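You operate a simulated robot arm through the tools that you are given. There is no shell and no other tool. Be economical: measure what you need, move in short steps, check, and stop when the job is done.

You are at the controls of a simulated robot arm. One attempt, no reset.

JOB
Stand the white housing in the black nest, fit the insert that the card names, and tray it.
Fine: the housing ends in the blue tray with the insert home in its socket. Set down upright: white housing.
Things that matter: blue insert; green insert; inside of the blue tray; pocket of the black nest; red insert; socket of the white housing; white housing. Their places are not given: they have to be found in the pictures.

The check looks at the end state, three seconds after you hand in, the way a careful person would. Anything else that was tipped, shoved, dropped, spilled or broken makes it a failure.

ROBOT AND FRAMES
A 6-joint arm with a two-finger parallel gripper, fixed in place. Base frame: the origin is at the foot of the arm, x ahead of it, y to its left, z up; the work surface is at about z = 850. Lengths are in mm, angles in degrees, forces in N, time in s.
With the tool pointing down near the work surface it reaches from about 240 to 640 mm from the base axis. Its first joint turns from -66.0 to 66.0 degrees. Payload 2.7 kg.
The tool frame sits at the grasp point between the pads (the TCP): z along the fingers, y along the line on which they close. The tips reach 23 mm beyond it. Largest opening 94 mm; finger width 38, thickness 10; the body of the gripper, 54 by 96 mm, starts 39 mm behind the TCP.
Orientation is told as [roll, pitch, yaw] about the base's x, y, z axes, in that order, counted from this pose: with the fingers straight down and closing along the base's y, the tool's x points along the base's -x, its y along +y and its z along -z.

CONTROLS
- The arm moves only by the tool arm_command. Its argument "targets" is a list of rows, each a list of 7 numbers: the shift along the tool's x, y, z in units of 100 mm (1.0 is 100 mm), then the turn, a rotation vector about the tool's x, y, z in units of 60 degrees (1.0 is 60 degrees), then the closure in counts, from 0 (fully open) to 255 (shut). In form: [[x, y, z, ax, ay, az, hand], ...]. A call has 1 to 10 rows; each row is the pose to reach, as a shift and turn from the pose commanded when the call began, along the tool's axes at that moment. A call with a number of a shift or a turn outside -1 to 1 is refused whole. Each row takes 0.2 s and may step no farther than 50 mm and 8.6 degrees from the row before; otherwise, or with a gripper value out of range, the whole call is refused. Where a pose cannot be reached the arm comes as near as it can. A force on the tool above 40 N (or 10 N above the force at the start of the call, whichever is more), or a blocked arm, ends the call early, and 0.2 s more pass. Each finger travels about 45 mm/s and halts on what it meets, pressing with about 35 N; the grip force reading is that of the motor and also rises with nothing between the fingers. The clock runs only during rows and for 0.2 s after the last one: add rows that repeat a pose to give the fingers time. It gives the time, the measured TCP pose, the force on the tool (base axes), the opening and the grip force at its end, in the units of the frame above (readings bear some noise), with the torque about the TCP (base axes, N m) and any sound that the robot's microphone picked up.
- Cameras (640 x 400 px; columns grow to the right, rows downward): "scene" is fixed at [86.2, -430.3, 1405.8]; the picture's right is [0.74, -0.67, 0.00], its down [-0.32, -0.35, -0.88] and it looks along [0.59, 0.65, -0.47] (base axes); focal length 316 px, centre (320, 200). "wrist" rides on the gripper at [86, 16, -74] in the tool frame; the picture's right is [-0.18, 0.98, 0.00], its down [-0.58, -0.11, -0.81] and it looks along [-0.79, -0.15, 0.59] (tool axes); focal length 243 px, centre (320, 200).
- camera(camera): a new picture of that camera. No time passes.
- probe_pixels(camera, pixels): there is no depth. For up to 12 entries [column, row, z] of the newest picture of that camera ("zoom" is the newest enlarged one), the place [x, y] in the base frame at which the ray of that pixel passes the height z, good to about 3 mm, but the place of the scene camera against the robot may be out by one fixed shift of up to 12 mm in any direction. No time passes.
- zoom(camera, box): a new picture of the part [left, top, right, bottom] of that camera's present view, enlarged. No time passes.
- finish_job(): hands the job in; it is judged then, once.

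Work in short steps. Measure before you move; look again where a grasp or a placing could have gone wrong, and mend it. You have 80 turns and 38 pictures in all, those below and enlarged ones among them. Open the gripper and draw the arm clear of the work before you hand the job in, unless the task says otherwise; then end with one line.

The tools are called as name(argument=value, ...) on one line, values as JSON. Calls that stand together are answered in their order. arm_command: Moves the arm, as the interface text tells. Its arguments: {"type":"object","properties":{"targets":{"type":"array","items":{"type":"array","items":{"type":"number"}}}},"required":["targets"]} The other tools are called the same way: camera (camera) takes a picture; probe_pixels (camera, pixels) gives the place at which the rays of pixels pass given heights; zoom (camera, box) takes an enlarged picture of a part of a camera's view; finish_job () hands the job in.

At the start:

```text
time: 0.0
tool_pos: [448.0, -67.3, 1194.5]
tool_rot: [0.0, 0.0, 0.1]
force: [-0.1, -0.1, 0.3]
moment: [0.01, 0.0, -0.01]
opening: 94.2
finger_force: 0.0
```

scene: 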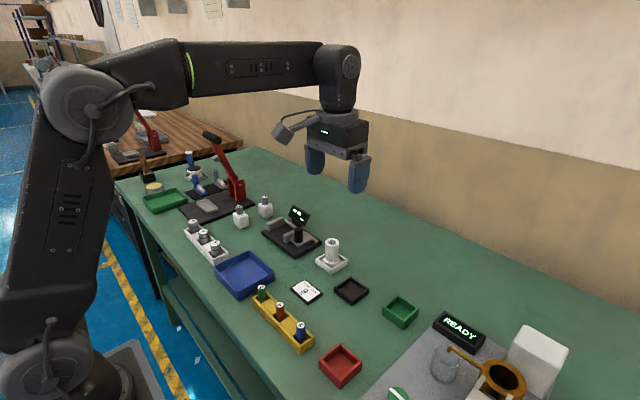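
wrist: 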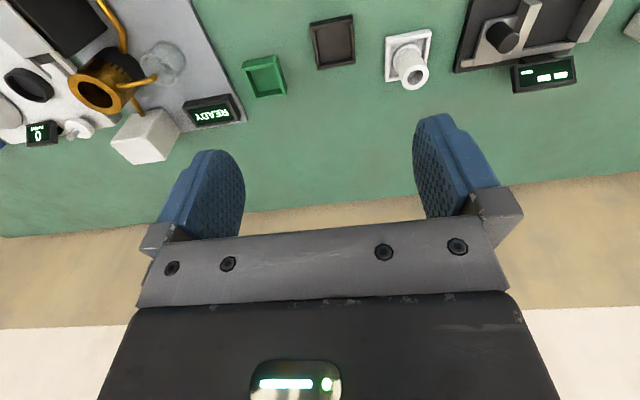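

The scene shows the white housing near (332,255), the black nest near (351,291), the card near (306,291), and the inserts in a yellow rack near (283,315). I zoom in to read the card and see the details.

zoom(camera="scene", box=[280, 230, 380, 310])

zoom(camera="scene", box=[210, 240, 330, 360])

```text
5.00 times, centred on (330, 270) of scene
```

zoom: 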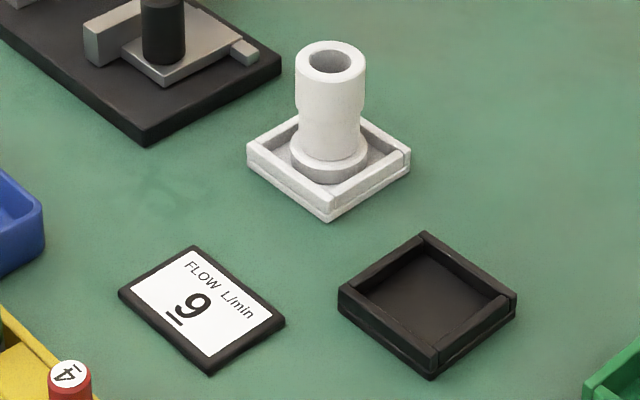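

```text
3.33 times, centred on (270, 300) of scene
```

zoom: 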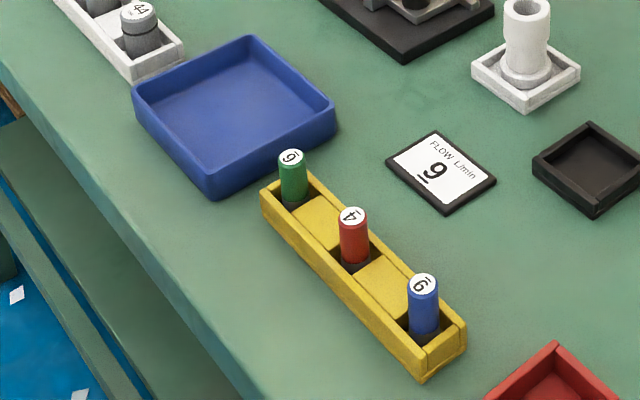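

The card digit looks like a 9 or a 6 with an underline. The green and blue insert tops are similar, so I look closer at the card and each label.

zoom(camera="scene", box=[290, 275, 322, 307])

zoom(camera="scene", box=[253, 281, 273, 301])

zoom(camera="scene", box=[290, 315, 310, 335])

```text
12.50 times, centred on (306, 291) of scene
```

zoom: 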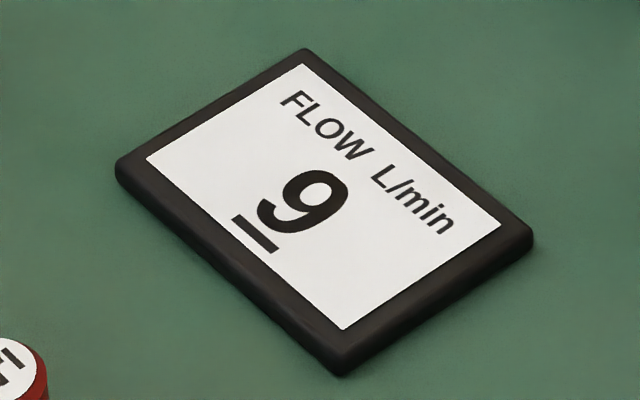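

```text
16.00 times, centred on (263, 291) of scene
```

zoom: 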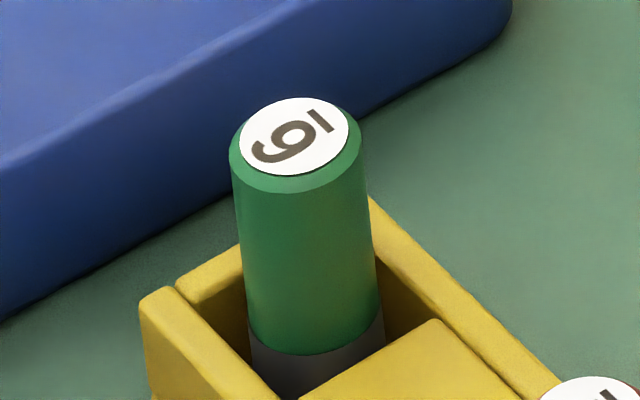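

```text
16.00 times, centred on (300, 325) of scene
```

zoom: 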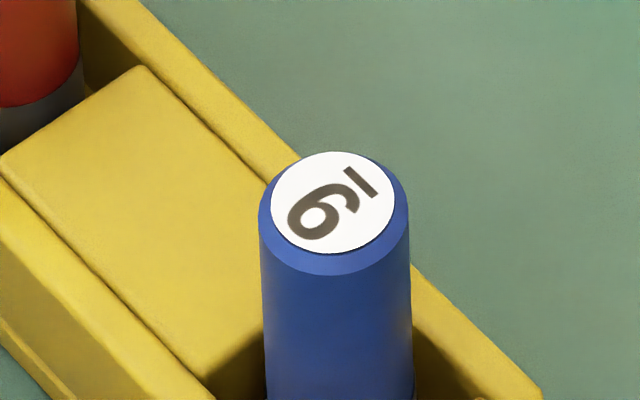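

On blue the loop is far from the bar, which makes it a 9. Green appears to have its loop next to the bar, so it may be a 6. I enlarge both tops to be certain.

zoom(camera="scene", box=[259, 283, 266, 288])

zoom(camera="scene", box=[297, 319, 304, 324])

```text
16.00 times, centred on (262, 286) of scene
```

zoom: 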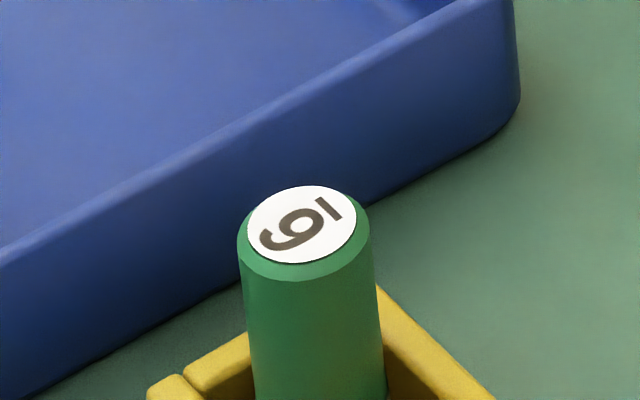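

```text
16.00 times, centred on (300, 322) of scene
```

zoom: 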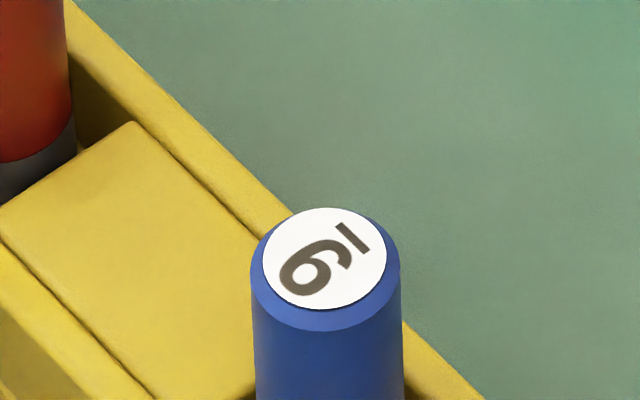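

The underline test settles it: the card reads 9 and the blue insert reads 9, while green reads 6. Next I measure the positions with both cameras to find the scene camera's shift.

zoom(camera="wrist", box=[300, 0, 460, 100])

probe_pixels(camera="scene", pixels=[[329.4, 260, 850], [329.8, 273.5, 850], [332, 265, 855], [349.6, 305.5, 850], [331.6, 292.5, 850], [367.2, 295, 850], [332, 242, 920], [332, 242, 910], [332, 242, 930]])

```text
4.00 times, centred on (380, 50) of wrist
```

zoom: 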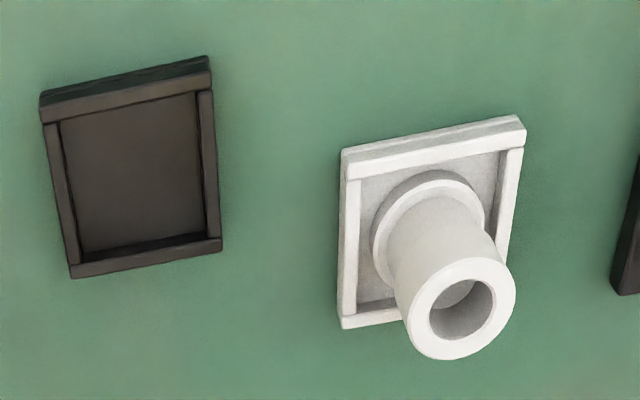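

```text
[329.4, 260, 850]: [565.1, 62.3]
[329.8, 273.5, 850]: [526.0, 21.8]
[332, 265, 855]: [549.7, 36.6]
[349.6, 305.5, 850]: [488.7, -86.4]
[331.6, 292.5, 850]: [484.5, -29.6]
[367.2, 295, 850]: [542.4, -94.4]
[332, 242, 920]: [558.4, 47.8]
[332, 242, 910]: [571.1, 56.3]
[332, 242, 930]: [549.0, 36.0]
```

Both views show that the housing is a tube on a round flange, standing in its own white square stand. I probe the wrist picture for the nest, stand and tube.

probe_pixels(camera="wrist", pixels=[[310, 25, 862], [352, 16, 862], [355.5, 60, 862], [317.5, 68.5, 862], [385.3, 38, 862], [430.8, 30, 862], [385.3, 81, 850], [415, 77, 920], [415, 77, 930], [415, 77, 910], [400.5, 77, 920], [429, 77, 920]])

probe_pixels(camera="scene", pixels=[[347.5, 287, 862], [364.6, 276.5, 862], [383.2, 288.8, 862], [366, 302, 862], [300, 322, 900], [281, 305, 900], [262, 287.5, 900], [309, 352, 850], [255, 300, 860], [326, 314, 870]])

```text
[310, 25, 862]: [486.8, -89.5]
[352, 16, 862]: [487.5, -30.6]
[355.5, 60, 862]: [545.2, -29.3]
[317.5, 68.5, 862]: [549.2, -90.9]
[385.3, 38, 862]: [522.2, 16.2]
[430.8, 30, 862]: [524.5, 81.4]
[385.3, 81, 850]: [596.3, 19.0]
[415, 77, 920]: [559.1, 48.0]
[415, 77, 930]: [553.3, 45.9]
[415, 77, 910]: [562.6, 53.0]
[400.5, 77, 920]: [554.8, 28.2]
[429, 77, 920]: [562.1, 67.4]
```

```text
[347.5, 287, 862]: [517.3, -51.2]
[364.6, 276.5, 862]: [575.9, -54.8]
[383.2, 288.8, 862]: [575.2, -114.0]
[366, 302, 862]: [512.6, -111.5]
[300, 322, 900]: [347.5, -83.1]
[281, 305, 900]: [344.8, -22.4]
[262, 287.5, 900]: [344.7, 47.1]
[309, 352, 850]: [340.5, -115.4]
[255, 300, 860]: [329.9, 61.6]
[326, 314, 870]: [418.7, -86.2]
```

The wrist view gives a nest centre near (517,-60) and a tube near (555,47). I open a path toward the housing, moving above it at a safe height for a closer look.

arm_command(targets=[[-0.18, 0.2, 0.3, 0, 0, 0, 0], [-0.36, 0.4, 0.6, 0, 0, 0, 0], [-0.54, 0.6, 0.9, 0, 0, 0, 0], [-0.54, 0.6, 0.9, 0, 0, 0, 0]])

arm_command(targets=[[-0.18, 0.18, 0.3, 0, 0, 0, 0], [-0.36, 0.36, 0.6, 0, 0, 0, 0], [-0.53, 0.54, 0.9, 0, 0, 0, 0], [-0.53, 0.54, 0.9, 0, 0, 0, 0]])

camera(camera="wrist")

```text
time: 1.0
tool_pos: [501.7, -7.4, 1105.9]
tool_rot: [0.0, -0.1, 0.1]
force: [0.0, -0.4, 0.0]
moment: [-0.01, 0.0, 0.01]
opening: 94.0
finger_force: 0.1
```

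```text
time: 2.0
tool_pos: [556.2, 48.4, 1014.5]
tool_rot: [0.0, -0.1, 0.1]
force: [-0.6, -0.4, -0.1]
moment: [0.01, 0.01, 0.0]
opening: 93.7
finger_force: 0.0
```

```text
27 pictures are left
```

wrist: 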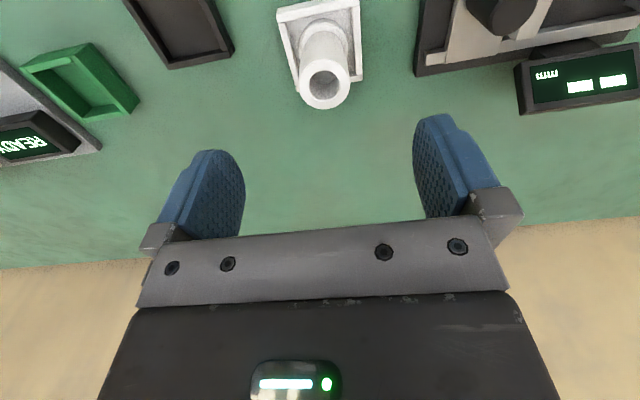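

The tube's top ring is now at about (324,82). I probe it at several heights to triangulate against the first view, and probe the stand corners as well.

probe_pixels(camera="wrist", pixels=[[324, 82, 900], [324, 82, 910], [324, 82, 920], [324, 82, 930], [299, 82, 910], [349, 82, 910], [278, 9, 862], [359, 1, 862], [362, 80, 850], [300, 95, 850], [177, 67, 862], [233, 50, 862]])

zoom(camera="wrist", box=[264, 0, 376, 112])

```text
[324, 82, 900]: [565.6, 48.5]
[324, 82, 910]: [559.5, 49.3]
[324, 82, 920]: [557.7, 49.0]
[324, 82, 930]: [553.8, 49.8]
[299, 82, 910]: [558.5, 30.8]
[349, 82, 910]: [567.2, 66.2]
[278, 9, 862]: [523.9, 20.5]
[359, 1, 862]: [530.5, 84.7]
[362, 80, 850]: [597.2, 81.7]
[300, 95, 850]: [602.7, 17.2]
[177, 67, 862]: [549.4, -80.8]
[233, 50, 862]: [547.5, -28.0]
```

```text
3.57 times, centred on (320, 56) of wrist
```

zoom: 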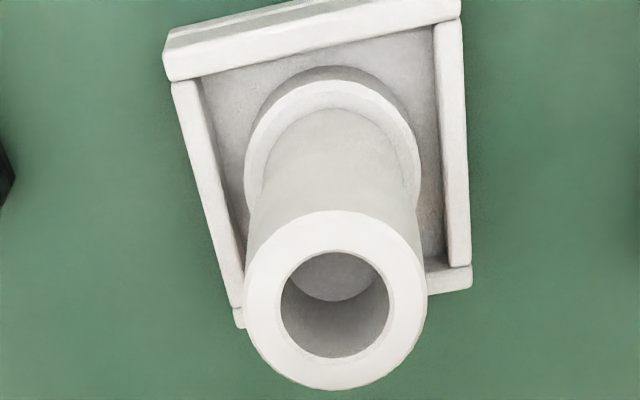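

The tube is centred near (559,49), about 36 mm across, with its top near 915. I descend until the tips are just above the tube and look again.

arm_command(targets=[[-0.03, 0.01, 0.35, 0, 0, 0, 0], [-0.03, 0.01, 0.7, 0, 0, 0, 0], [-0.03, 0.01, 0.7, 0, 0, 0, 0]])

camera(camera="wrist")

```text
time: 2.8
tool_pos: [559.7, 49.7, 944.6]
tool_rot: [0.0, 0.0, 0.1]
force: [0.5, -0.9, 0.5]
moment: [0.0, -0.05, 0.0]
opening: 94.2
finger_force: 0.0
```

```text
25 pictures are left
```

wrist: 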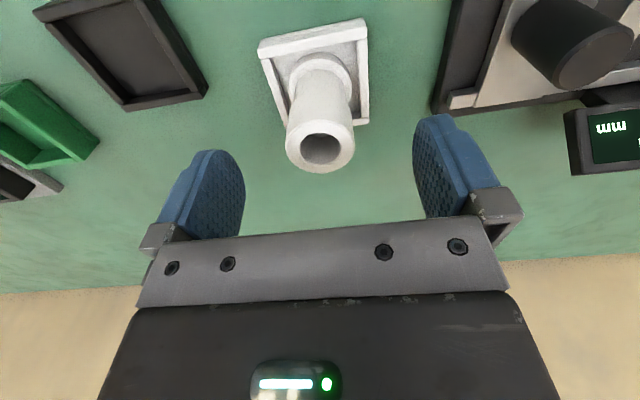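

The tube is centred between the fingers at column 320, row 148, so its top is near z 919. I descend to z 900 and close gradually.

arm_command(targets=[[0, 0, 0.22, 0, 0, 0, 0], [0, 0, 0.44, 0, 0, 0, 0], [0, 0, 0.44, 0, 0, 0, 100], [0, 0, 0.44, 0, 0, 0, 255], [0, 0, 0.44, 0, 0, 0, 255], [0, 0, 0.44, 0, 0, 0, 255], [0, 0, 0.44, 0, 0, 0, 255], [0, 0, 0.44, 0, 0, 0, 255], [0, 0, 0.44, 0, 0, 0, 255]])

camera(camera="wrist")

```text
time: 4.8
tool_pos: [558.2, 48.3, 901.0]
tool_rot: [-0.1, -0.1, 0.1]
force: [1.4, 0.4, -0.3]
moment: [-0.05, -0.07, 0.02]
opening: 37.0
finger_force: 35.6
```

```text
24 pictures are left
```

wrist: 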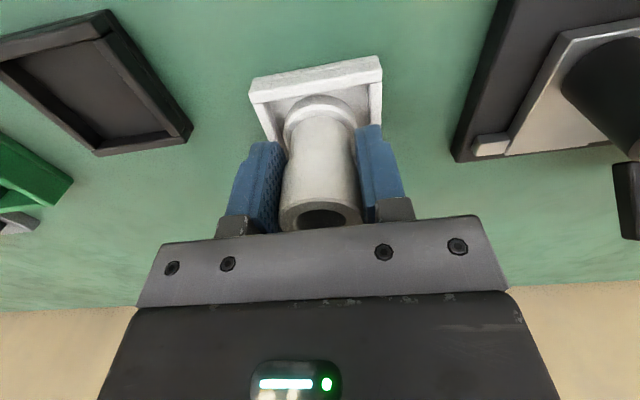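

Gripped at 37 mm. I lift it 65 mm, then look from the scene camera.

arm_command(targets=[[0, 0, -0.1, 0, 0, 0, 255], [0, 0, -0.35, 0, 0, 0, 255], [0, 0, -0.65, 0, 0, 0, 255], [0, 0, -0.65, 0, 0, 0, 255]])

zoom(camera="scene", box=[270, 190, 400, 310])

```text
time: 5.8
tool_pos: [559.8, 47.7, 965.2]
tool_rot: [0.0, -0.1, 0.1]
force: [-0.5, -0.4, -0.5]
moment: [-0.02, -0.03, -0.01]
opening: 0.2
finger_force: 34.7
```

```text
3.33 times, centred on (335, 250) of scene
```

zoom: 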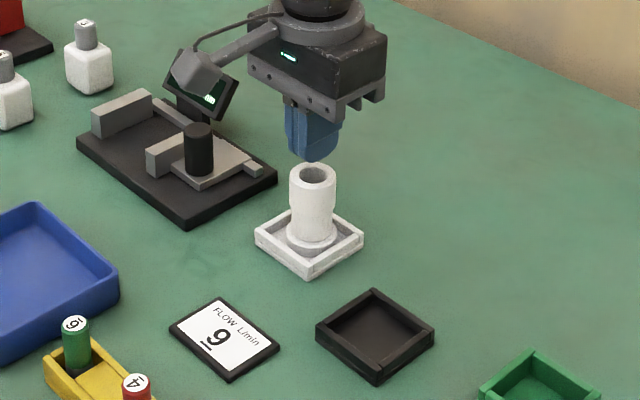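

The grip slipped: the housing is still standing in its stand and the opening reads 0.2. I look closely at the shape of the tube to find a better grip.

zoom(camera="scene", box=[312, 232, 352, 280])

zoom(camera="wrist", box=[240, 0, 400, 180])

```text
8.33 times, centred on (332, 256) of scene
```

zoom: 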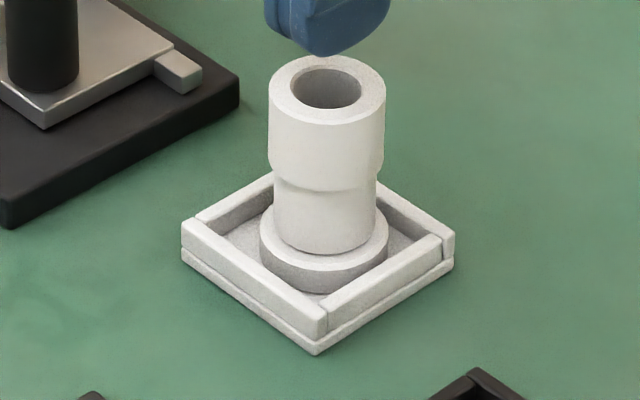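

```text
2.22 times, centred on (320, 90) of wrist
```

zoom: 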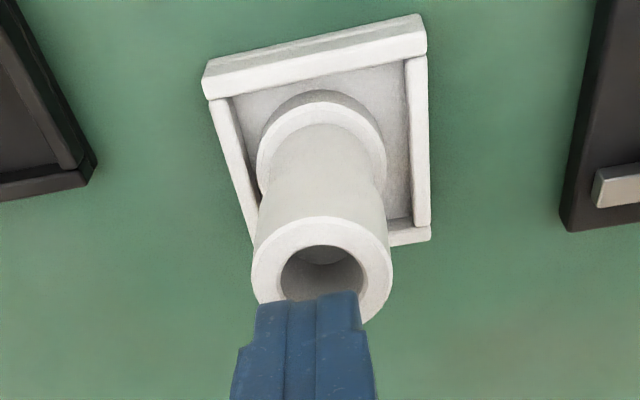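

The collar is about 37 mm wide and 29 mm tall, with a narrower neck below it. I reopen, go a bit lower (z about 889, tips just above the flange), close with more dwell, then lift slowly while watching the readings.

arm_command(targets=[[0, 0, 0, 0, 0, 0, 0], [0, 0, 0, 0, 0, 0, 0], [0, 0, 0, 0, 0, 0, 0], [0, 0, 0, 0, 0, 0, 0], [0, 0, 0, 0, 0, 0, 0], [0, 0, 0, 0, 0, 0, 0], [0, 0, 0.25, 0, 0, 0, 0], [0, 0, 0.5, 0, 0, 0, 0], [0, 0, 0.75, 0, 0, 0, 0], [0, 0, 0.75, 0, 0, 0, 0]])

arm_command(targets=[[0, 0, 0, 0, 0, 0, 255], [0, 0, 0, 0, 0, 0, 255], [0, 0, 0, 0, 0, 0, 255], [0, 0, 0, 0, 0, 0, 255], [0, 0, 0, 0, 0, 0, 255], [0, 0, 0, 0, 0, 0, 255], [0, 0, 0, 0, 0, 0, 255], [0, 0, 0, 0, 0, 0, 255]])

arm_command(targets=[[0, 0, -0.02, 0, 0, 0, 255], [0, 0, -0.04, 0, 0, 0, 255], [0, 0, -0.06, 0, 0, 0, 255], [0, 0, -0.06, 0, 0, 0, 255]])

camera(camera="wrist")

```text
time: 8.0
tool_pos: [558.5, 47.7, 889.4]
tool_rot: [-0.1, 0.0, 0.1]
force: [-0.6, -0.6, -0.4]
moment: [0.0, 0.0, 0.01]
opening: 94.0
finger_force: 0.1
```

```text
time: 9.8
tool_pos: [558.2, 48.3, 890.1]
tool_rot: [0.0, 0.1, 0.1]
force: [-0.9, 0.8, 0.3]
moment: [0.0, -0.01, 0.04]
opening: 40.9
finger_force: 35.1
```

```text
time: 10.8
tool_pos: [558.0, 47.4, 895.7]
tool_rot: [0.1, 0.0, 0.1]
force: [-1.0, 0.3, -2.0]
moment: [0.0, -0.02, -0.04]
opening: 40.8
finger_force: 35.3
```

```text
20 pictures are left
```

wrist: 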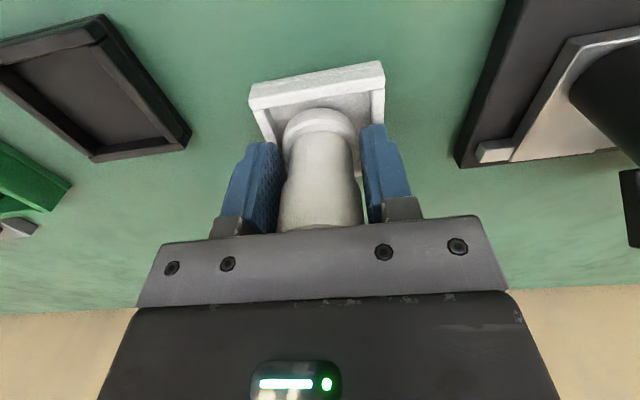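

The opening is 40.8 this time with a downward load of about 2 N, so the hold may be better. I lift another 15 mm slowly and check whether the flange has left the stand.

arm_command(targets=[[0, 0, -0.03, 0, 0, 0, 255], [0, 0, -0.06, 0, 0, 0, 255], [0, 0, -0.1, 0, 0, 0, 255], [0, 0, -0.15, 0, 0, 0, 255], [0, 0, -0.15, 0, 0, 0, 255]])

zoom(camera="scene", box=[300, 215, 364, 280])

```text
time: 12.0
tool_pos: [558.5, 46.8, 911.2]
tool_rot: [-0.1, 0.0, 0.2]
force: [0.2, -1.1, -1.7]
moment: [-0.01, 0.01, 0.01]
opening: 40.9
finger_force: 35.4
```

```text
6.15 times, centred on (332, 248) of scene
```

zoom: 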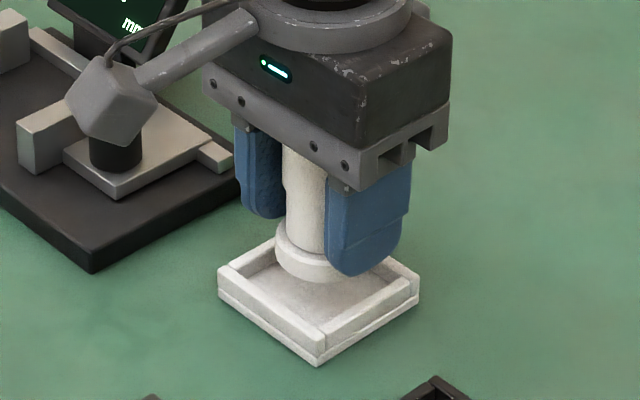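

The housing is now held, with the tips on its flange, and it hangs clear of the stand. I lift to about z 941 and carry it over toward the nest.

arm_command(targets=[[0, 0, -0.15, 0, 0, 0, 255], [0, 0, -0.3, 0, 0, 0, 255], [0.1, -0.25, -0.3, 0, 0, 0, 255], [0.2, -0.5, -0.3, 0, 0, 0, 255], [0.3, -0.75, -0.3, 0, 0, 0, 255], [0.41, -0.98, -0.3, 0, 0, 0, 255], [0.41, -0.98, -0.3, 0, 0, 0, 255]])

arm_command(targets=[[0, -0.09, 0, 0, 0, 0, 255], [0, -0.09, 0, 0, 0, 0, 255]])

camera(camera="wrist")

```text
time: 13.6
tool_pos: [519.3, -49.6, 941.1]
tool_rot: [0.0, -0.2, 0.1]
force: [0.2, 0.6, -1.4]
moment: [0.03, 0.02, 0.02]
opening: 40.7
finger_force: 35.1
```

```text
time: 14.2
tool_pos: [518.0, -58.2, 941.1]
tool_rot: [0.0, 0.0, 0.1]
force: [0.3, -1.0, -1.8]
moment: [0.04, 0.01, 0.02]
opening: 40.9
finger_force: 35.2
```

```text
18 pictures are left
```

wrist: 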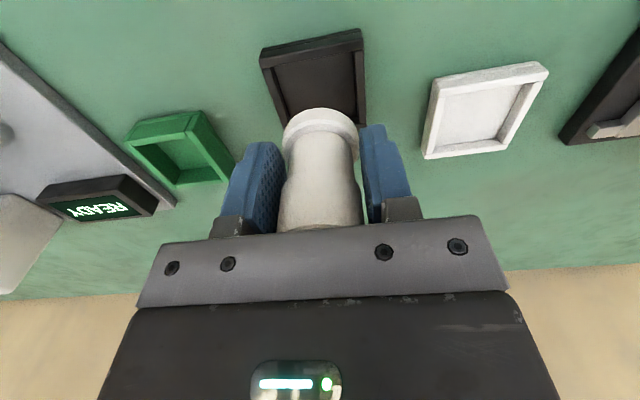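

The nest's near rim runs from about (260,50) to (362,31), with the far corner at (366,122). I probe these points to get the pocket centre.

zoom(camera="wrist", box=[240, 10, 390, 140])

probe_pixels(camera="wrist", pixels=[[260, 50, 862], [361, 30, 862], [366, 122, 862], [267, 68, 862], [361, 52, 862], [275, 69, 855], [355, 54, 855], [424, 156, 862], [507, 146, 862], [547, 66, 862], [435, 79, 862]])

```text
3.08 times, centred on (315, 75) of wrist
```

zoom: 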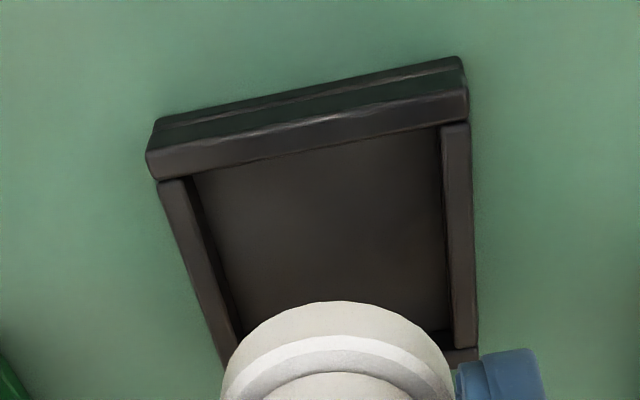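

```text
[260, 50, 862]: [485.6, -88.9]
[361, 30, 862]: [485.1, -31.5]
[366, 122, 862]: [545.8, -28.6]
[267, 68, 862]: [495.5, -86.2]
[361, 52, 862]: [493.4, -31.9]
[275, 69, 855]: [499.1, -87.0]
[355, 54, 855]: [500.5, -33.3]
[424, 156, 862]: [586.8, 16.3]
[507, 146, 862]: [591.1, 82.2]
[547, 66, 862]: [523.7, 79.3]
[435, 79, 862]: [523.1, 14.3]
```

The nest's outer edges span x 485–547 and y -89 to -30, so the pocket centre is near (517,-60.2) and about 45 mm wide. I shift onto it and descend to just above the rim.

arm_command(targets=[[0.01, -0.02, 0.15, 0, 0, 0, 255], [0.01, -0.02, 0.3, 0, 0, 0, 255], [0.01, -0.02, 0.38, 0, 0, 0, 255], [0.01, -0.02, 0.38, 0, 0, 0, 255]])

camera(camera="wrist")

zoom(camera="scene", box=[320, 230, 384, 310])

```text
time: 15.2
tool_pos: [516.0, -60.5, 903.5]
tool_rot: [0.0, 0.0, 0.1]
force: [0.0, 0.4, -1.9]
moment: [0.0, 0.02, 0.01]
opening: 41.0
finger_force: 35.3
```

```text
16 pictures are left
```

wrist: 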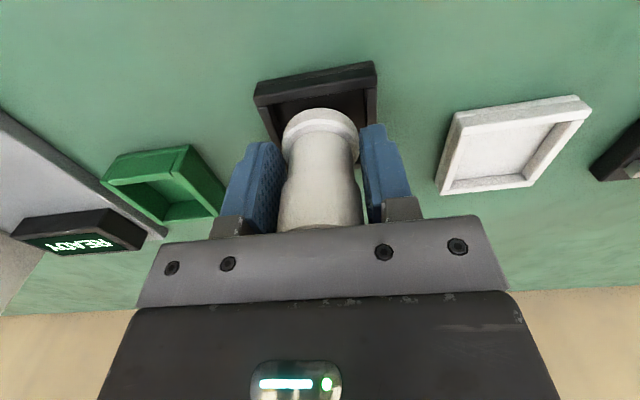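

```text
5.00 times, centred on (352, 270) of scene
```

zoom: 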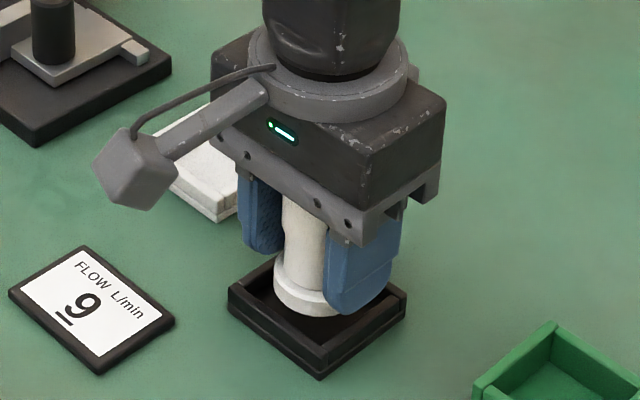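

It looks centred over the pocket. I lower it slowly, watching for early contact at the rim.

arm_command(targets=[[-0.005, 0, 0.03, 0, 0, 0, 255], [-0.005, 0, 0.06, 0, 0, 0, 255], [-0.005, 0, 0.09, 0, 0, 0, 255], [-0.005, 0, 0.09, 0, 0, 0, 255]])

arm_command(targets=[[0, 0, 0.015, 0, 0, 0, 255], [0, 0, 0.03, 0, 0, 0, 255], [0, 0, 0.04, 0, 0, 0, 255], [0, 0, 0.04, 0, 0, 0, 255]])

```text
time: 16.2
tool_pos: [516.4, -60.7, 895.7]
tool_rot: [0.0, 0.0, 0.1]
force: [-0.6, -0.1, -1.5]
moment: [0.01, 0.03, -0.02]
opening: 40.8
finger_force: 34.7
```

```text
time: 17.2
tool_pos: [516.4, -62.0, 890.8]
tool_rot: [0.0, 0.0, 0.1]
force: [-0.7, 0.9, -1.3]
moment: [-0.01, 0.0, 0.06]
opening: 41.0
finger_force: 34.8
```

No contact yet at z 890.8, and the flange is below the rim height. I continue in millimetre steps until it touches the floor.

arm_command(targets=[[0, 0, 0.01, 0, 0, 0, 255], [0, 0, 0.015, 0, 0, 0, 255], [0, 0, 0.02, 0, 0, 0, 255], [0, 0, 0.02, 0, 0, 0, 255]])

```text
time: 18.2
tool_pos: [517.6, -60.9, 890.5]
tool_rot: [0.0, -0.2, 0.1]
force: [-6.3, 3.0, 20.2]
moment: [0.11, 0.36, -0.04]
opening: 41.1
finger_force: 34.7
```

Firm floor contact at z 890, the same height as in the stand. I back off 1 mm and open, then raise straight up.

arm_command(targets=[[0, 0, -0.01, 0, 0, 0, 255], [0, 0, -0.01, 0, 0, 0, 200], [0, 0, -0.01, 0, 0, 0, 0], [0, 0, -0.01, 0, 0, 0, 0], [0, 0, -0.01, 0, 0, 0, 0], [0, 0, -0.01, 0, 0, 0, 0], [0, 0, -0.01, 0, 0, 0, 0]])

arm_command(targets=[[0, 0, -0.25, 0, 0, 0, 0], [0, 0, -0.55, 0, 0, 0, 0], [0, 0, -0.9, 0, 0, 0, 0], [0, 0, -0.9, 0, 0, 0, 0]])

zoom(camera="wrist", box=[240, 10, 400, 130])

zoom(camera="scene", box=[320, 230, 384, 310])

```text
time: 19.8
tool_pos: [516.6, -62.0, 889.9]
tool_rot: [0.0, 0.0, 0.0]
force: [0.1, 0.3, -0.2]
moment: [0.0, 0.02, -0.02]
opening: 93.8
finger_force: 0.0
```

```text
time: 20.8
tool_pos: [515.4, -60.5, 978.7]
tool_rot: [0.0, 0.0, 0.0]
force: [-0.6, 0.3, 0.2]
moment: [0.0, 0.0, 0.03]
opening: 93.8
finger_force: 0.0
```

```text
3.33 times, centred on (320, 70) of wrist
```

zoom: 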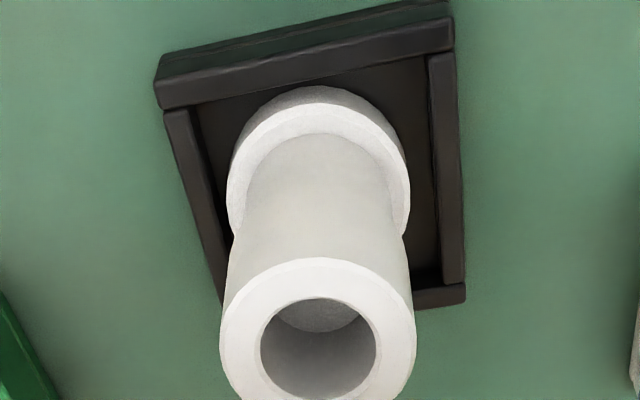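

```text
5.00 times, centred on (352, 270) of scene
```

zoom: 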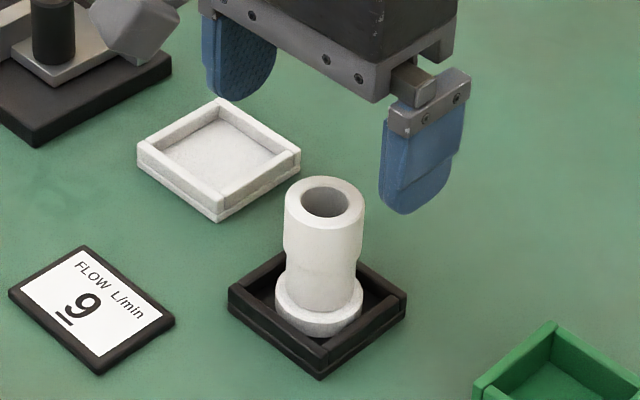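

The housing stands squarely in the nest, with its axis near (516,-61) and a bore of about 22 mm. I now move over the blue insert near (348,-83).

arm_command(targets=[[0.3, -0.04, -0.2, 0, 0, 0, 0], [0.6, -0.08, -0.3, 0, 0, 0, 0], [0.95, -0.12, -0.3, 0, 0, 0, 0], [0.95, -0.12, -0.3, 0, 0, 0, 0]])

arm_command(targets=[[0.3, -0.05, 0.1, 0, 0, 0, 0], [0.7, -0.1, 0.25, 0, 0, 0, 0], [0.7, -0.1, 0.25, 0, 0, 0, 0]])

camera(camera="wrist")

```text
time: 21.8
tool_pos: [421.1, -74.5, 1009.8]
tool_rot: [-0.1, 0.1, 0.1]
force: [-0.5, -0.3, -0.3]
moment: [0.05, 0.01, 0.02]
opening: 93.9
finger_force: 0.0
```

```text
time: 22.6
tool_pos: [350.6, -84.3, 983.8]
tool_rot: [0.0, -0.1, 0.1]
force: [-0.2, -0.5, -0.2]
moment: [-0.02, -0.03, 0.02]
opening: 94.2
finger_force: 0.1
```

```text
12 pictures are left
```

wrist: 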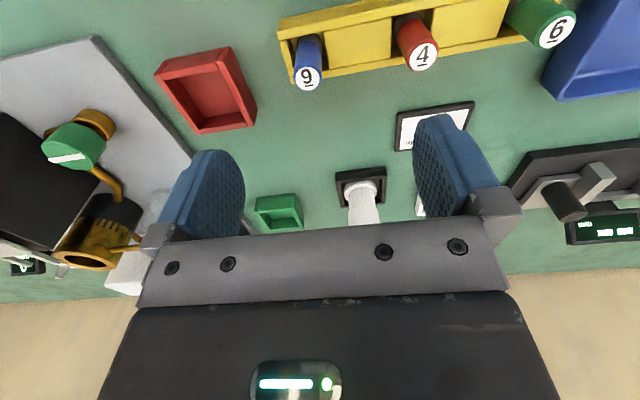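

In this view the underlines lie below the digits: blue is clearly 9, red 4, green 6. Triangulating with the scene ray puts the blue top near (338,-91,907), so I verify it by probing.

probe_pixels(camera="wrist", pixels=[[307, 77, 900], [307, 77, 908], [307, 77, 915], [420, 56, 908], [296, 77, 908], [321, 77, 908], [278, 20, 870], [295, 85, 870], [540, 35, 870]])

probe_pixels(camera="scene", pixels=[[300.2, 323.4, 900], [300.2, 323.4, 908], [300.2, 323.4, 915], [279.8, 304.6, 908], [296.5, 340, 880], [303.5, 340, 880], [300, 340, 880]])

zoom(camera="wrist", box=[260, 10, 380, 110])

```text
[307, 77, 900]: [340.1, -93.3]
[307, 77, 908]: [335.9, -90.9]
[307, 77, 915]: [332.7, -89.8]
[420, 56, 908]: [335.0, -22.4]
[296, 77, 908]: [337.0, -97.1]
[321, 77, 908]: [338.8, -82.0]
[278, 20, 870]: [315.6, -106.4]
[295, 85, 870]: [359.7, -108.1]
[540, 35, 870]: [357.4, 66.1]
```

```text
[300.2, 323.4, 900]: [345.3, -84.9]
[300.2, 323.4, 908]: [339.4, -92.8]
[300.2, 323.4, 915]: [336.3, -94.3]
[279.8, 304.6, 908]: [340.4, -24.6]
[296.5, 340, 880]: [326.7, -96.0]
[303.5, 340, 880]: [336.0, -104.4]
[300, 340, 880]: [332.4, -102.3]
```

```text
4.00 times, centred on (320, 60) of wrist
```

zoom: 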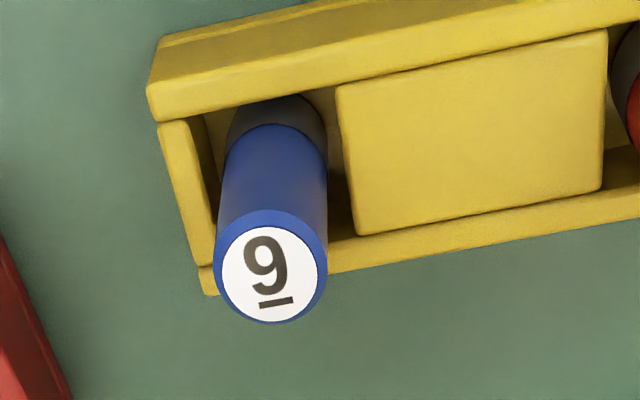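

The blue insert's centre is near (337,-90.5) with its top at about 908, roughly 17 mm across. I pre-close to about 50 mm so the fingers clear the red insert, and descend to z 934 for an alignment check.

arm_command(targets=[[0.07, -0.03, 0.1, 0, 0, 0, 120], [0.136, -0.062, 0.2, 0, 0, 0, 120], [0.136, -0.062, 0.35, 0, 0, 0, 120], [0.136, -0.062, 0.5, 0, 0, 0, 120], [0.136, -0.062, 0.5, 0, 0, 0, 120]])

camera(camera="wrist")

```text
time: 23.8
tool_pos: [337.6, -88.1, 935.3]
tool_rot: [0.0, 0.0, 0.2]
force: [0.0, 0.1, 0.3]
moment: [0.04, -0.02, 0.01]
opening: 49.7
finger_force: 0.1
```

```text
10 pictures are left
```

wrist: 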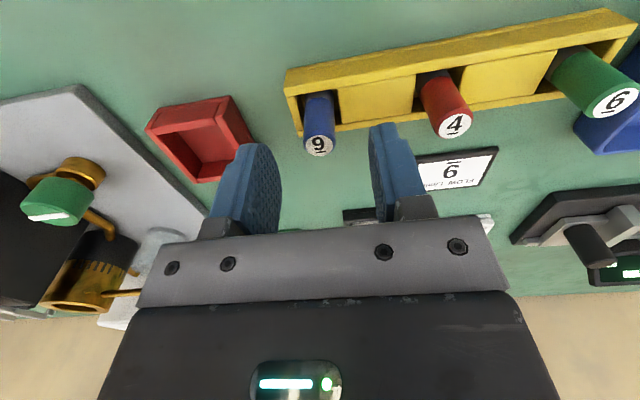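

The blue insert is between the fingers at (319,146), within about 1.5 mm. I descend to z 903, close, and then lift slowly.

arm_command(targets=[[-0.013, -0.006, 0.16, 0, 0, 0, 120], [-0.013, -0.006, 0.325, 0, 0, 0, 120], [-0.013, -0.006, 0.325, 0, 0, 0, 255], [-0.013, -0.006, 0.325, 0, 0, 0, 255], [-0.013, -0.006, 0.325, 0, 0, 0, 255], [-0.013, -0.006, 0.325, 0, 0, 0, 255], [-0.013, -0.006, 0.325, 0, 0, 0, 255]])

arm_command(targets=[[0, 0, -0.03, 0, 0, 0, 255], [0, 0, -0.06, 0, 0, 0, 255], [0, 0, -0.1, 0, 0, 0, 255], [0, 0, -0.1, 0, 0, 0, 255]])

```text
time: 25.4
tool_pos: [339.4, -89.3, 902.2]
tool_rot: [0.0, 0.0, 0.1]
force: [-0.4, -0.8, 0.5]
moment: [-0.01, 0.01, -0.02]
opening: 16.7
finger_force: 35.2
```

```text
time: 26.4
tool_pos: [337.3, -89.8, 911.6]
tool_rot: [0.0, 0.0, 0.0]
force: [-0.5, -0.4, 0.1]
moment: [-0.02, -0.02, 0.0]
opening: 16.6
finger_force: 35.0
```

The hold is steady at 16.6 mm. I lift it to about z 990 and check with the scene camera that the insert came along.

arm_command(targets=[[0, 0, -0.2, 0, 0, 0, 255], [0, 0, -0.4, 0, 0, 0, 255], [0, 0, -0.6, 0, 0, 0, 255], [0, 0, -0.8, 0, 0, 0, 255], [0, 0, -0.8, 0, 0, 0, 255]])

zoom(camera="scene", box=[250, 240, 340, 350])

```text
time: 27.6
tool_pos: [338.3, -90.1, 991.0]
tool_rot: [0.0, 0.0, 0.0]
force: [0.5, -0.1, 0.4]
moment: [0.01, 0.0, 0.02]
opening: 16.5
finger_force: 34.5
```

```text
3.64 times, centred on (295, 295) of scene
```

zoom: 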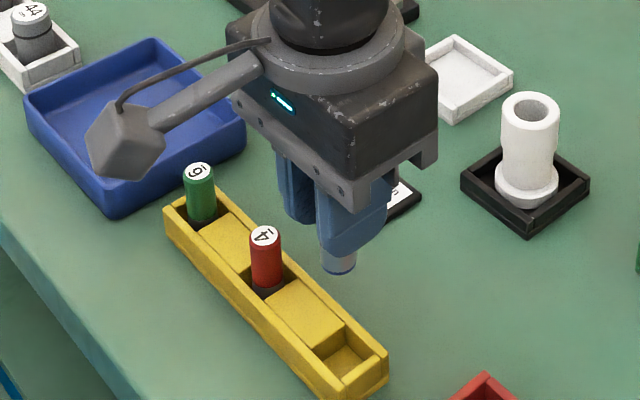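

The blue insert is held with its grey end down. I carry it over the housing at the same height.

arm_command(targets=[[-0.3, 0.05, 0, 0, 0, 0, 255], [-0.6, 0.1, 0, 0, 0, 0, 255], [-0.9, 0.15, 0, 0, 0, 0, 255], [-0.9, 0.15, 0, 0, 0, 0, 255]])

arm_command(targets=[[-0.3, 0.05, 0, 0, 0, 0, 255], [-0.6, 0.1, 0, 0, 0, 0, 255], [-0.875, 0.14, 0, 0, 0, 0, 255], [-0.875, 0.14, 0, 0, 0, 0, 255], [-0.875, 0.14, 0, 0, 0, 0, 255]])

zoom(camera="wrist", box=[240, 50, 400, 230])

```text
time: 28.6
tool_pos: [429.5, -75.5, 992.7]
tool_rot: [0.0, 0.1, 0.1]
force: [0.2, -0.2, 0.2]
moment: [-0.02, 0.03, -0.02]
opening: 16.4
finger_force: 35.3
```

```text
time: 29.8
tool_pos: [517.4, -62.3, 992.8]
tool_rot: [0.0, -0.1, 0.1]
force: [-0.3, 0.2, -1.2]
moment: [0.0, -0.01, 0.02]
opening: 16.6
finger_force: 34.7
```

```text
2.22 times, centred on (320, 140) of wrist
```

zoom: 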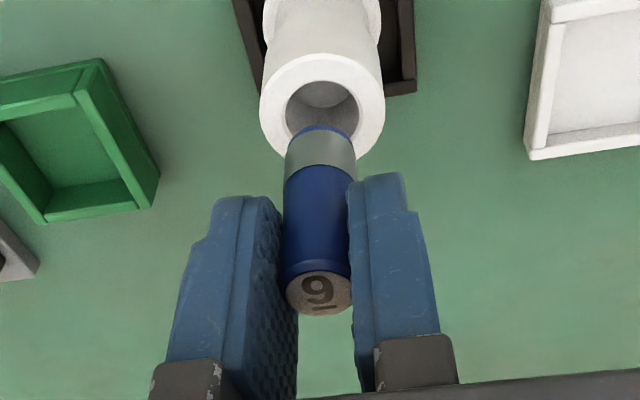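

The bore centre sits about 2.5 mm farther in x than the tool, and y agrees. I shift x by +2.5 mm, lower to just above the rim, and use a scene close-up to check the lateral alignment.

arm_command(targets=[[-0.025, 0.003, 0.05, 0, 0, 0, 255], [-0.025, 0.003, 0.1, 0, 0, 0, 255], [-0.025, 0.003, 0.1, 0, 0, 0, 255]])

zoom(camera="scene", box=[332, 240, 372, 280])

```text
time: 30.6
tool_pos: [520.3, -61.1, 982.1]
tool_rot: [0.0, 0.0, 0.1]
force: [-0.7, 0.1, -0.7]
moment: [-0.01, -0.02, -0.02]
opening: 16.7
finger_force: 34.7
```

```text
10.00 times, centred on (352, 260) of scene
```

zoom: 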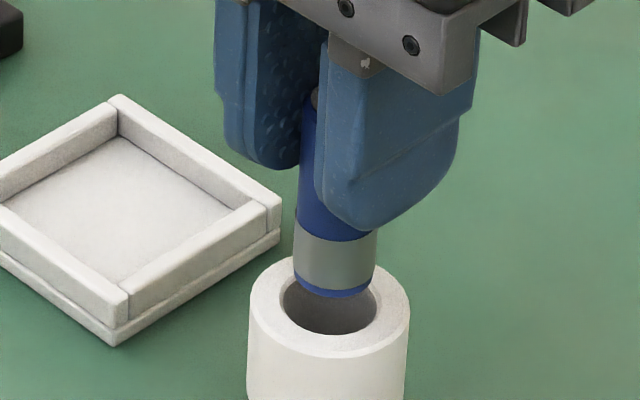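

The insert is over the bore: insert end 293–372 (centre 333), bore 280–378 (centre 329), only about 0.6 mm off. I correct that and descend slowly into the bore.

arm_command(targets=[[0.004, 0.004, 0.03, 0, 0, 0, 255], [0.004, 0.004, 0.06, 0, 0, 0, 255], [0.004, 0.004, 0.09, 0, 0, 0, 255], [0.004, 0.004, 0.11, 0, 0, 0, 255], [0.004, 0.004, 0.13, 0, 0, 0, 255], [0.004, 0.004, 0.15, 0, 0, 0, 255], [0.004, 0.004, 0.15, 0, 0, 0, 255]])

arm_command(targets=[[0, 0, 0.02, 0, 0, 0, 255], [0, 0, 0.04, 0, 0, 0, 255], [0, 0, 0.06, 0, 0, 0, 255], [0, 0, 0.06, 0, 0, 0, 255]])

```text
time: 32.2
tool_pos: [518.5, -60.4, 965.9]
tool_rot: [0.1, 0.0, 0.2]
force: [0.5, 0.4, 0.9]
moment: [0.02, -0.01, -0.04]
opening: 16.3
finger_force: 35.1
```

```text
time: 33.2
tool_pos: [517.9, -60.7, 960.2]
tool_rot: [0.0, 0.0, 0.1]
force: [-0.8, 0.2, 0.7]
moment: [0.03, 0.01, -0.02]
opening: 16.4
finger_force: 34.8
```

There was no contact, so the end is inside the bore. The finger tips still have about 18 mm to the tube top, and I continue down to about z 946.

arm_command(targets=[[0, 0, 0.02, 0, 0, 0, 255], [0, 0, 0.04, 0, 0, 0, 255], [0, 0, 0.06, 0, 0, 0, 255], [0, 0, 0.08, 0, 0, 0, 255], [0, 0, 0.1, 0, 0, 0, 255], [0, 0, 0.12, 0, 0, 0, 255], [0, 0, 0.14, 0, 0, 0, 255], [0, 0, 0.14, 0, 0, 0, 255]])

```text
time: 35.0
tool_pos: [519.7, -61.7, 949.4]
tool_rot: [-0.1, -0.4, 0.2]
force: [-1.1, -2.8, 25.7]
moment: [-0.3, 0.05, -0.04]
opening: 16.4
finger_force: 34.9
```

Contact of 26 N at z 949, with the insert about 24 mm deep. I look to see whether this is the socket floor or the fingers on the rim.

zoom(camera="scene", box=[332, 240, 372, 280])

```text
10.00 times, centred on (352, 260) of scene
```

zoom: 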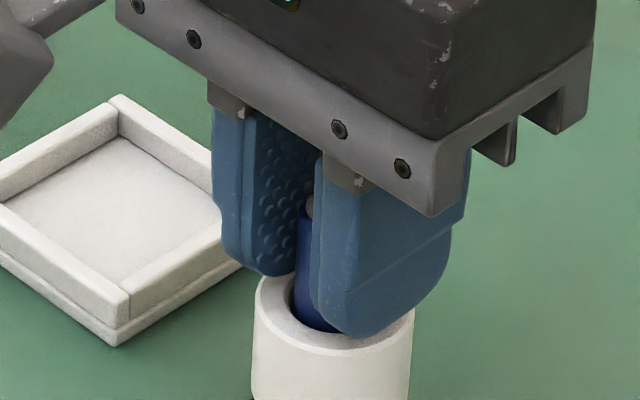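

The grey band is inside the bore, and the depth of about 24 mm matches the floor seen earlier, so the insert is bottomed. I ease off 1 mm, open moderately and rise clear.

arm_command(targets=[[0, 0, 0.13, 0, 0, 0, 255], [0, 0, 0.13, 0, 0, 0, 200], [0, 0, 0.13, 0, 0, 0, 120], [0, 0, 0.13, 0, 0, 0, 80], [0, 0, 0.13, 0, 0, 0, 80], [0, 0, 0.13, 0, 0, 0, 80]])

```text
time: 35.4
tool_pos: [522.2, -60.6, 946.8]
tool_rot: [0.0, -0.8, 0.1]
force: [-0.3, 0.1, 3.2]
moment: [0.03, 0.0, 0.01]
opening: 16.6
finger_force: 35.4
stopped in row 1: the force on the tool passed its limit at 56 N (the readings are from after the stop); the commanded pose is now the measured one
```

I made a sign slip: that row pushed down instead of easing up, and the force limit stopped it, with the force now back to 3 N. I release in place and lift slightly.

arm_command(targets=[[0, 0, 0, 0, 0, 0, 200], [0, 0, 0, 0, 0, 0, 120], [0, 0, 0, 0, 0, 0, 80], [0, 0, 0, 0, 0, 0, 80], [0, 0, 0, 0, 0, 0, 80]])

arm_command(targets=[[0, 0, -0.2, 0, 0, 0, 80], [0, 0, -0.4, 0, 0, 0, 80], [0, 0, -0.6, 0, 0, 0, 80], [0, 0, -0.6, 0, 0, 0, 80]])

zoom(camera="scene", box=[324, 235, 380, 310])

```text
time: 36.6
tool_pos: [521.6, -60.9, 944.6]
tool_rot: [-0.1, -0.8, 0.1]
force: [-0.2, 0.5, -0.8]
moment: [0.01, -0.01, 0.02]
opening: 64.3
finger_force: 0.0
```

```text
time: 37.6
tool_pos: [521.4, -61.7, 1006.4]
tool_rot: [0.0, -0.8, 0.1]
force: [-0.1, 0.7, 0.4]
moment: [0.03, 0.0, -0.01]
opening: 64.5
finger_force: 0.0
```

```text
5.33 times, centred on (352, 272) of scene
```

zoom: 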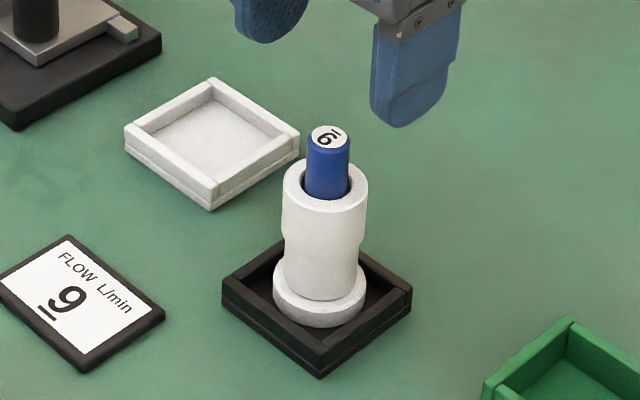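

The blue insert stands upright in the housing and protrudes about 27 mm (top near z 946). A flange grip at z 890 would bring the gripper body (929) onto it. I test a higher collar grip at z 914 with a very slow 4 mm lift.

arm_command(targets=[[0.01, 0.005, 0.3, 0, 0.0133, 0, 80], [0.01, 0.005, 0.6, 0, 0.0133, 0, 80], [0.01, 0.005, 0.75, 0, 0.0133, 0, 80], [0.01, 0.005, 0.85, 0, 0.0133, 0, 80], [0.01, 0.005, 0.92, 0, 0.0133, 0, 80], [0.01, 0.005, 0.92, 0, 0.0133, 0, 255], [0.01, 0.005, 0.92, 0, 0.0133, 0, 255], [0.01, 0.005, 0.92, 0, 0.0133, 0, 255], [0.01, 0.005, 0.92, 0, 0.0133, 0, 255], [0.01, 0.005, 0.92, 0, 0.0133, 0, 255]])

arm_command(targets=[[0, 0, -0.01, 0, 0, 0, 255], [0, 0, -0.02, 0, 0, 0, 255], [0, 0, -0.03, 0, 0, 0, 255], [0, 0, -0.04, 0, 0, 0, 255], [0, 0, -0.04, 0, 0, 0, 255], [0, 0, -0.04, 0, 0, 0, 255]])

```text
time: 39.8
tool_pos: [521.9, -62.4, 913.7]
tool_rot: [-0.2, 0.2, 0.0]
force: [0.4, 0.1, 0.7]
moment: [0.02, -0.08, 0.0]
opening: 36.4
finger_force: 35.2
```

```text
time: 41.2
tool_pos: [521.4, -60.7, 918.2]
tool_rot: [0.0, 0.0, 0.0]
force: [-0.1, -0.1, -2.3]
moment: [-0.01, 0.03, -0.02]
opening: 36.6
finger_force: 34.7
```

The load is now -2.3 N, consistent with carrying the housing and insert, at an opening of 36.6. I lift 6 mm more with a dwell and look.

arm_command(targets=[[0, 0, -0.01, 0, 0, 0, 255], [0, 0, -0.02, 0, 0, 0, 255], [0, 0, -0.03, 0, 0, 0, 255], [0, 0, -0.04, 0, 0, 0, 255], [0, 0, -0.05, 0, 0, 0, 255], [0, 0, -0.06, 0, 0, 0, 255], [0, 0, -0.06, 0, 0, 0, 255], [0, 0, -0.06, 0, 0, 0, 255], [0, 0, -0.06, 0, 0, 0, 255], [0, 0, -0.06, 0, 0, 0, 255]])

zoom(camera="scene", box=[210, 235, 380, 310])

```text
time: 43.4
tool_pos: [520.8, -61.9, 922.1]
tool_rot: [-0.1, 0.1, 0.1]
force: [0.0, 0.0, -1.7]
moment: [0.02, 0.01, -0.04]
opening: 36.8
finger_force: 34.9
```

```text
3.76 times, centred on (295, 272) of scene
```

zoom: 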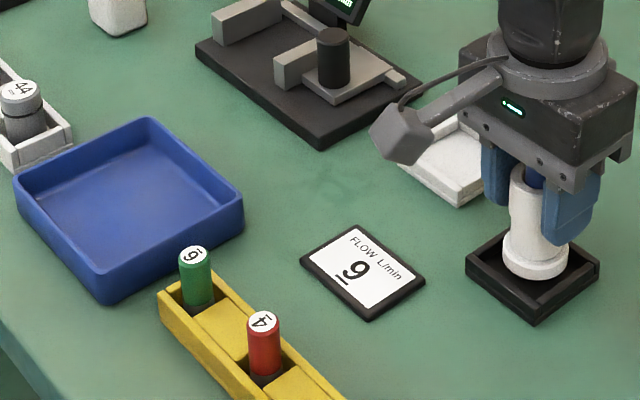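

The flange seems raised, but the picture can't settle whether it is creeping. I dwell 1.6 s, then lower back 7 mm: early floor contact would reveal slip.

arm_command(targets=[[0, 0, 0, 0, 0, 0, 255], [0, 0, 0, 0, 0, 0, 255], [0, 0, 0, 0, 0, 0, 255], [0, 0, 0, 0, 0, 0, 255], [0, 0, 0, 0, 0, 0, 255], [0, 0, 0, 0, 0, 0, 255], [0, 0, 0, 0, 0, 0, 255], [0, 0, 0, 0, 0, 0, 255]])

arm_command(targets=[[0, 0, 0.02, 0, 0, 0, 255], [0, 0, 0.04, 0, 0, 0, 255], [0, 0, 0.06, 0, 0, 0, 255], [0, 0, 0.07, 0, 0, 0, 255], [0, 0, 0.07, 0, 0, 0, 255]])

```text
time: 45.2
tool_pos: [520.9, -60.7, 922.7]
tool_rot: [-0.1, 0.1, 0.1]
force: [-0.4, 0.4, -1.4]
moment: [-0.03, 0.0, 0.02]
opening: 36.6
finger_force: 34.7
```

```text
time: 46.4
tool_pos: [520.4, -58.9, 917.0]
tool_rot: [-0.1, 0.1, 0.1]
force: [0.1, -0.8, -1.9]
moment: [0.0, 0.02, 0.0]
opening: 36.5
finger_force: 34.8
```

It is holding: at z 917 there is still no floor contact and the load is steady, so no slip. I now locate the blue tray by probing its corners.

probe_pixels(camera="scene", pixels=[[214.5, 267.2, 880], [249.3, 250, 880], [274.3, 270.1, 880], [238.4, 292, 880], [244, 273.3, 855], [236, 297, 850], [274, 278, 850], [250, 264, 855], [217, 272, 850], [243.8, 271, 880], [264, 288, 905]])

```text
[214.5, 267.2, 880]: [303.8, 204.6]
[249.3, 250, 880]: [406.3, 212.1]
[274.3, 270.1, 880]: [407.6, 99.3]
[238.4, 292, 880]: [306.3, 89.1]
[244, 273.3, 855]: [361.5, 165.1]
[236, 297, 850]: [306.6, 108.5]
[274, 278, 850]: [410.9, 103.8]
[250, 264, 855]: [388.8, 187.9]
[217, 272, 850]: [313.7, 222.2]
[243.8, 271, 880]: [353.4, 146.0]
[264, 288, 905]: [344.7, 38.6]
```

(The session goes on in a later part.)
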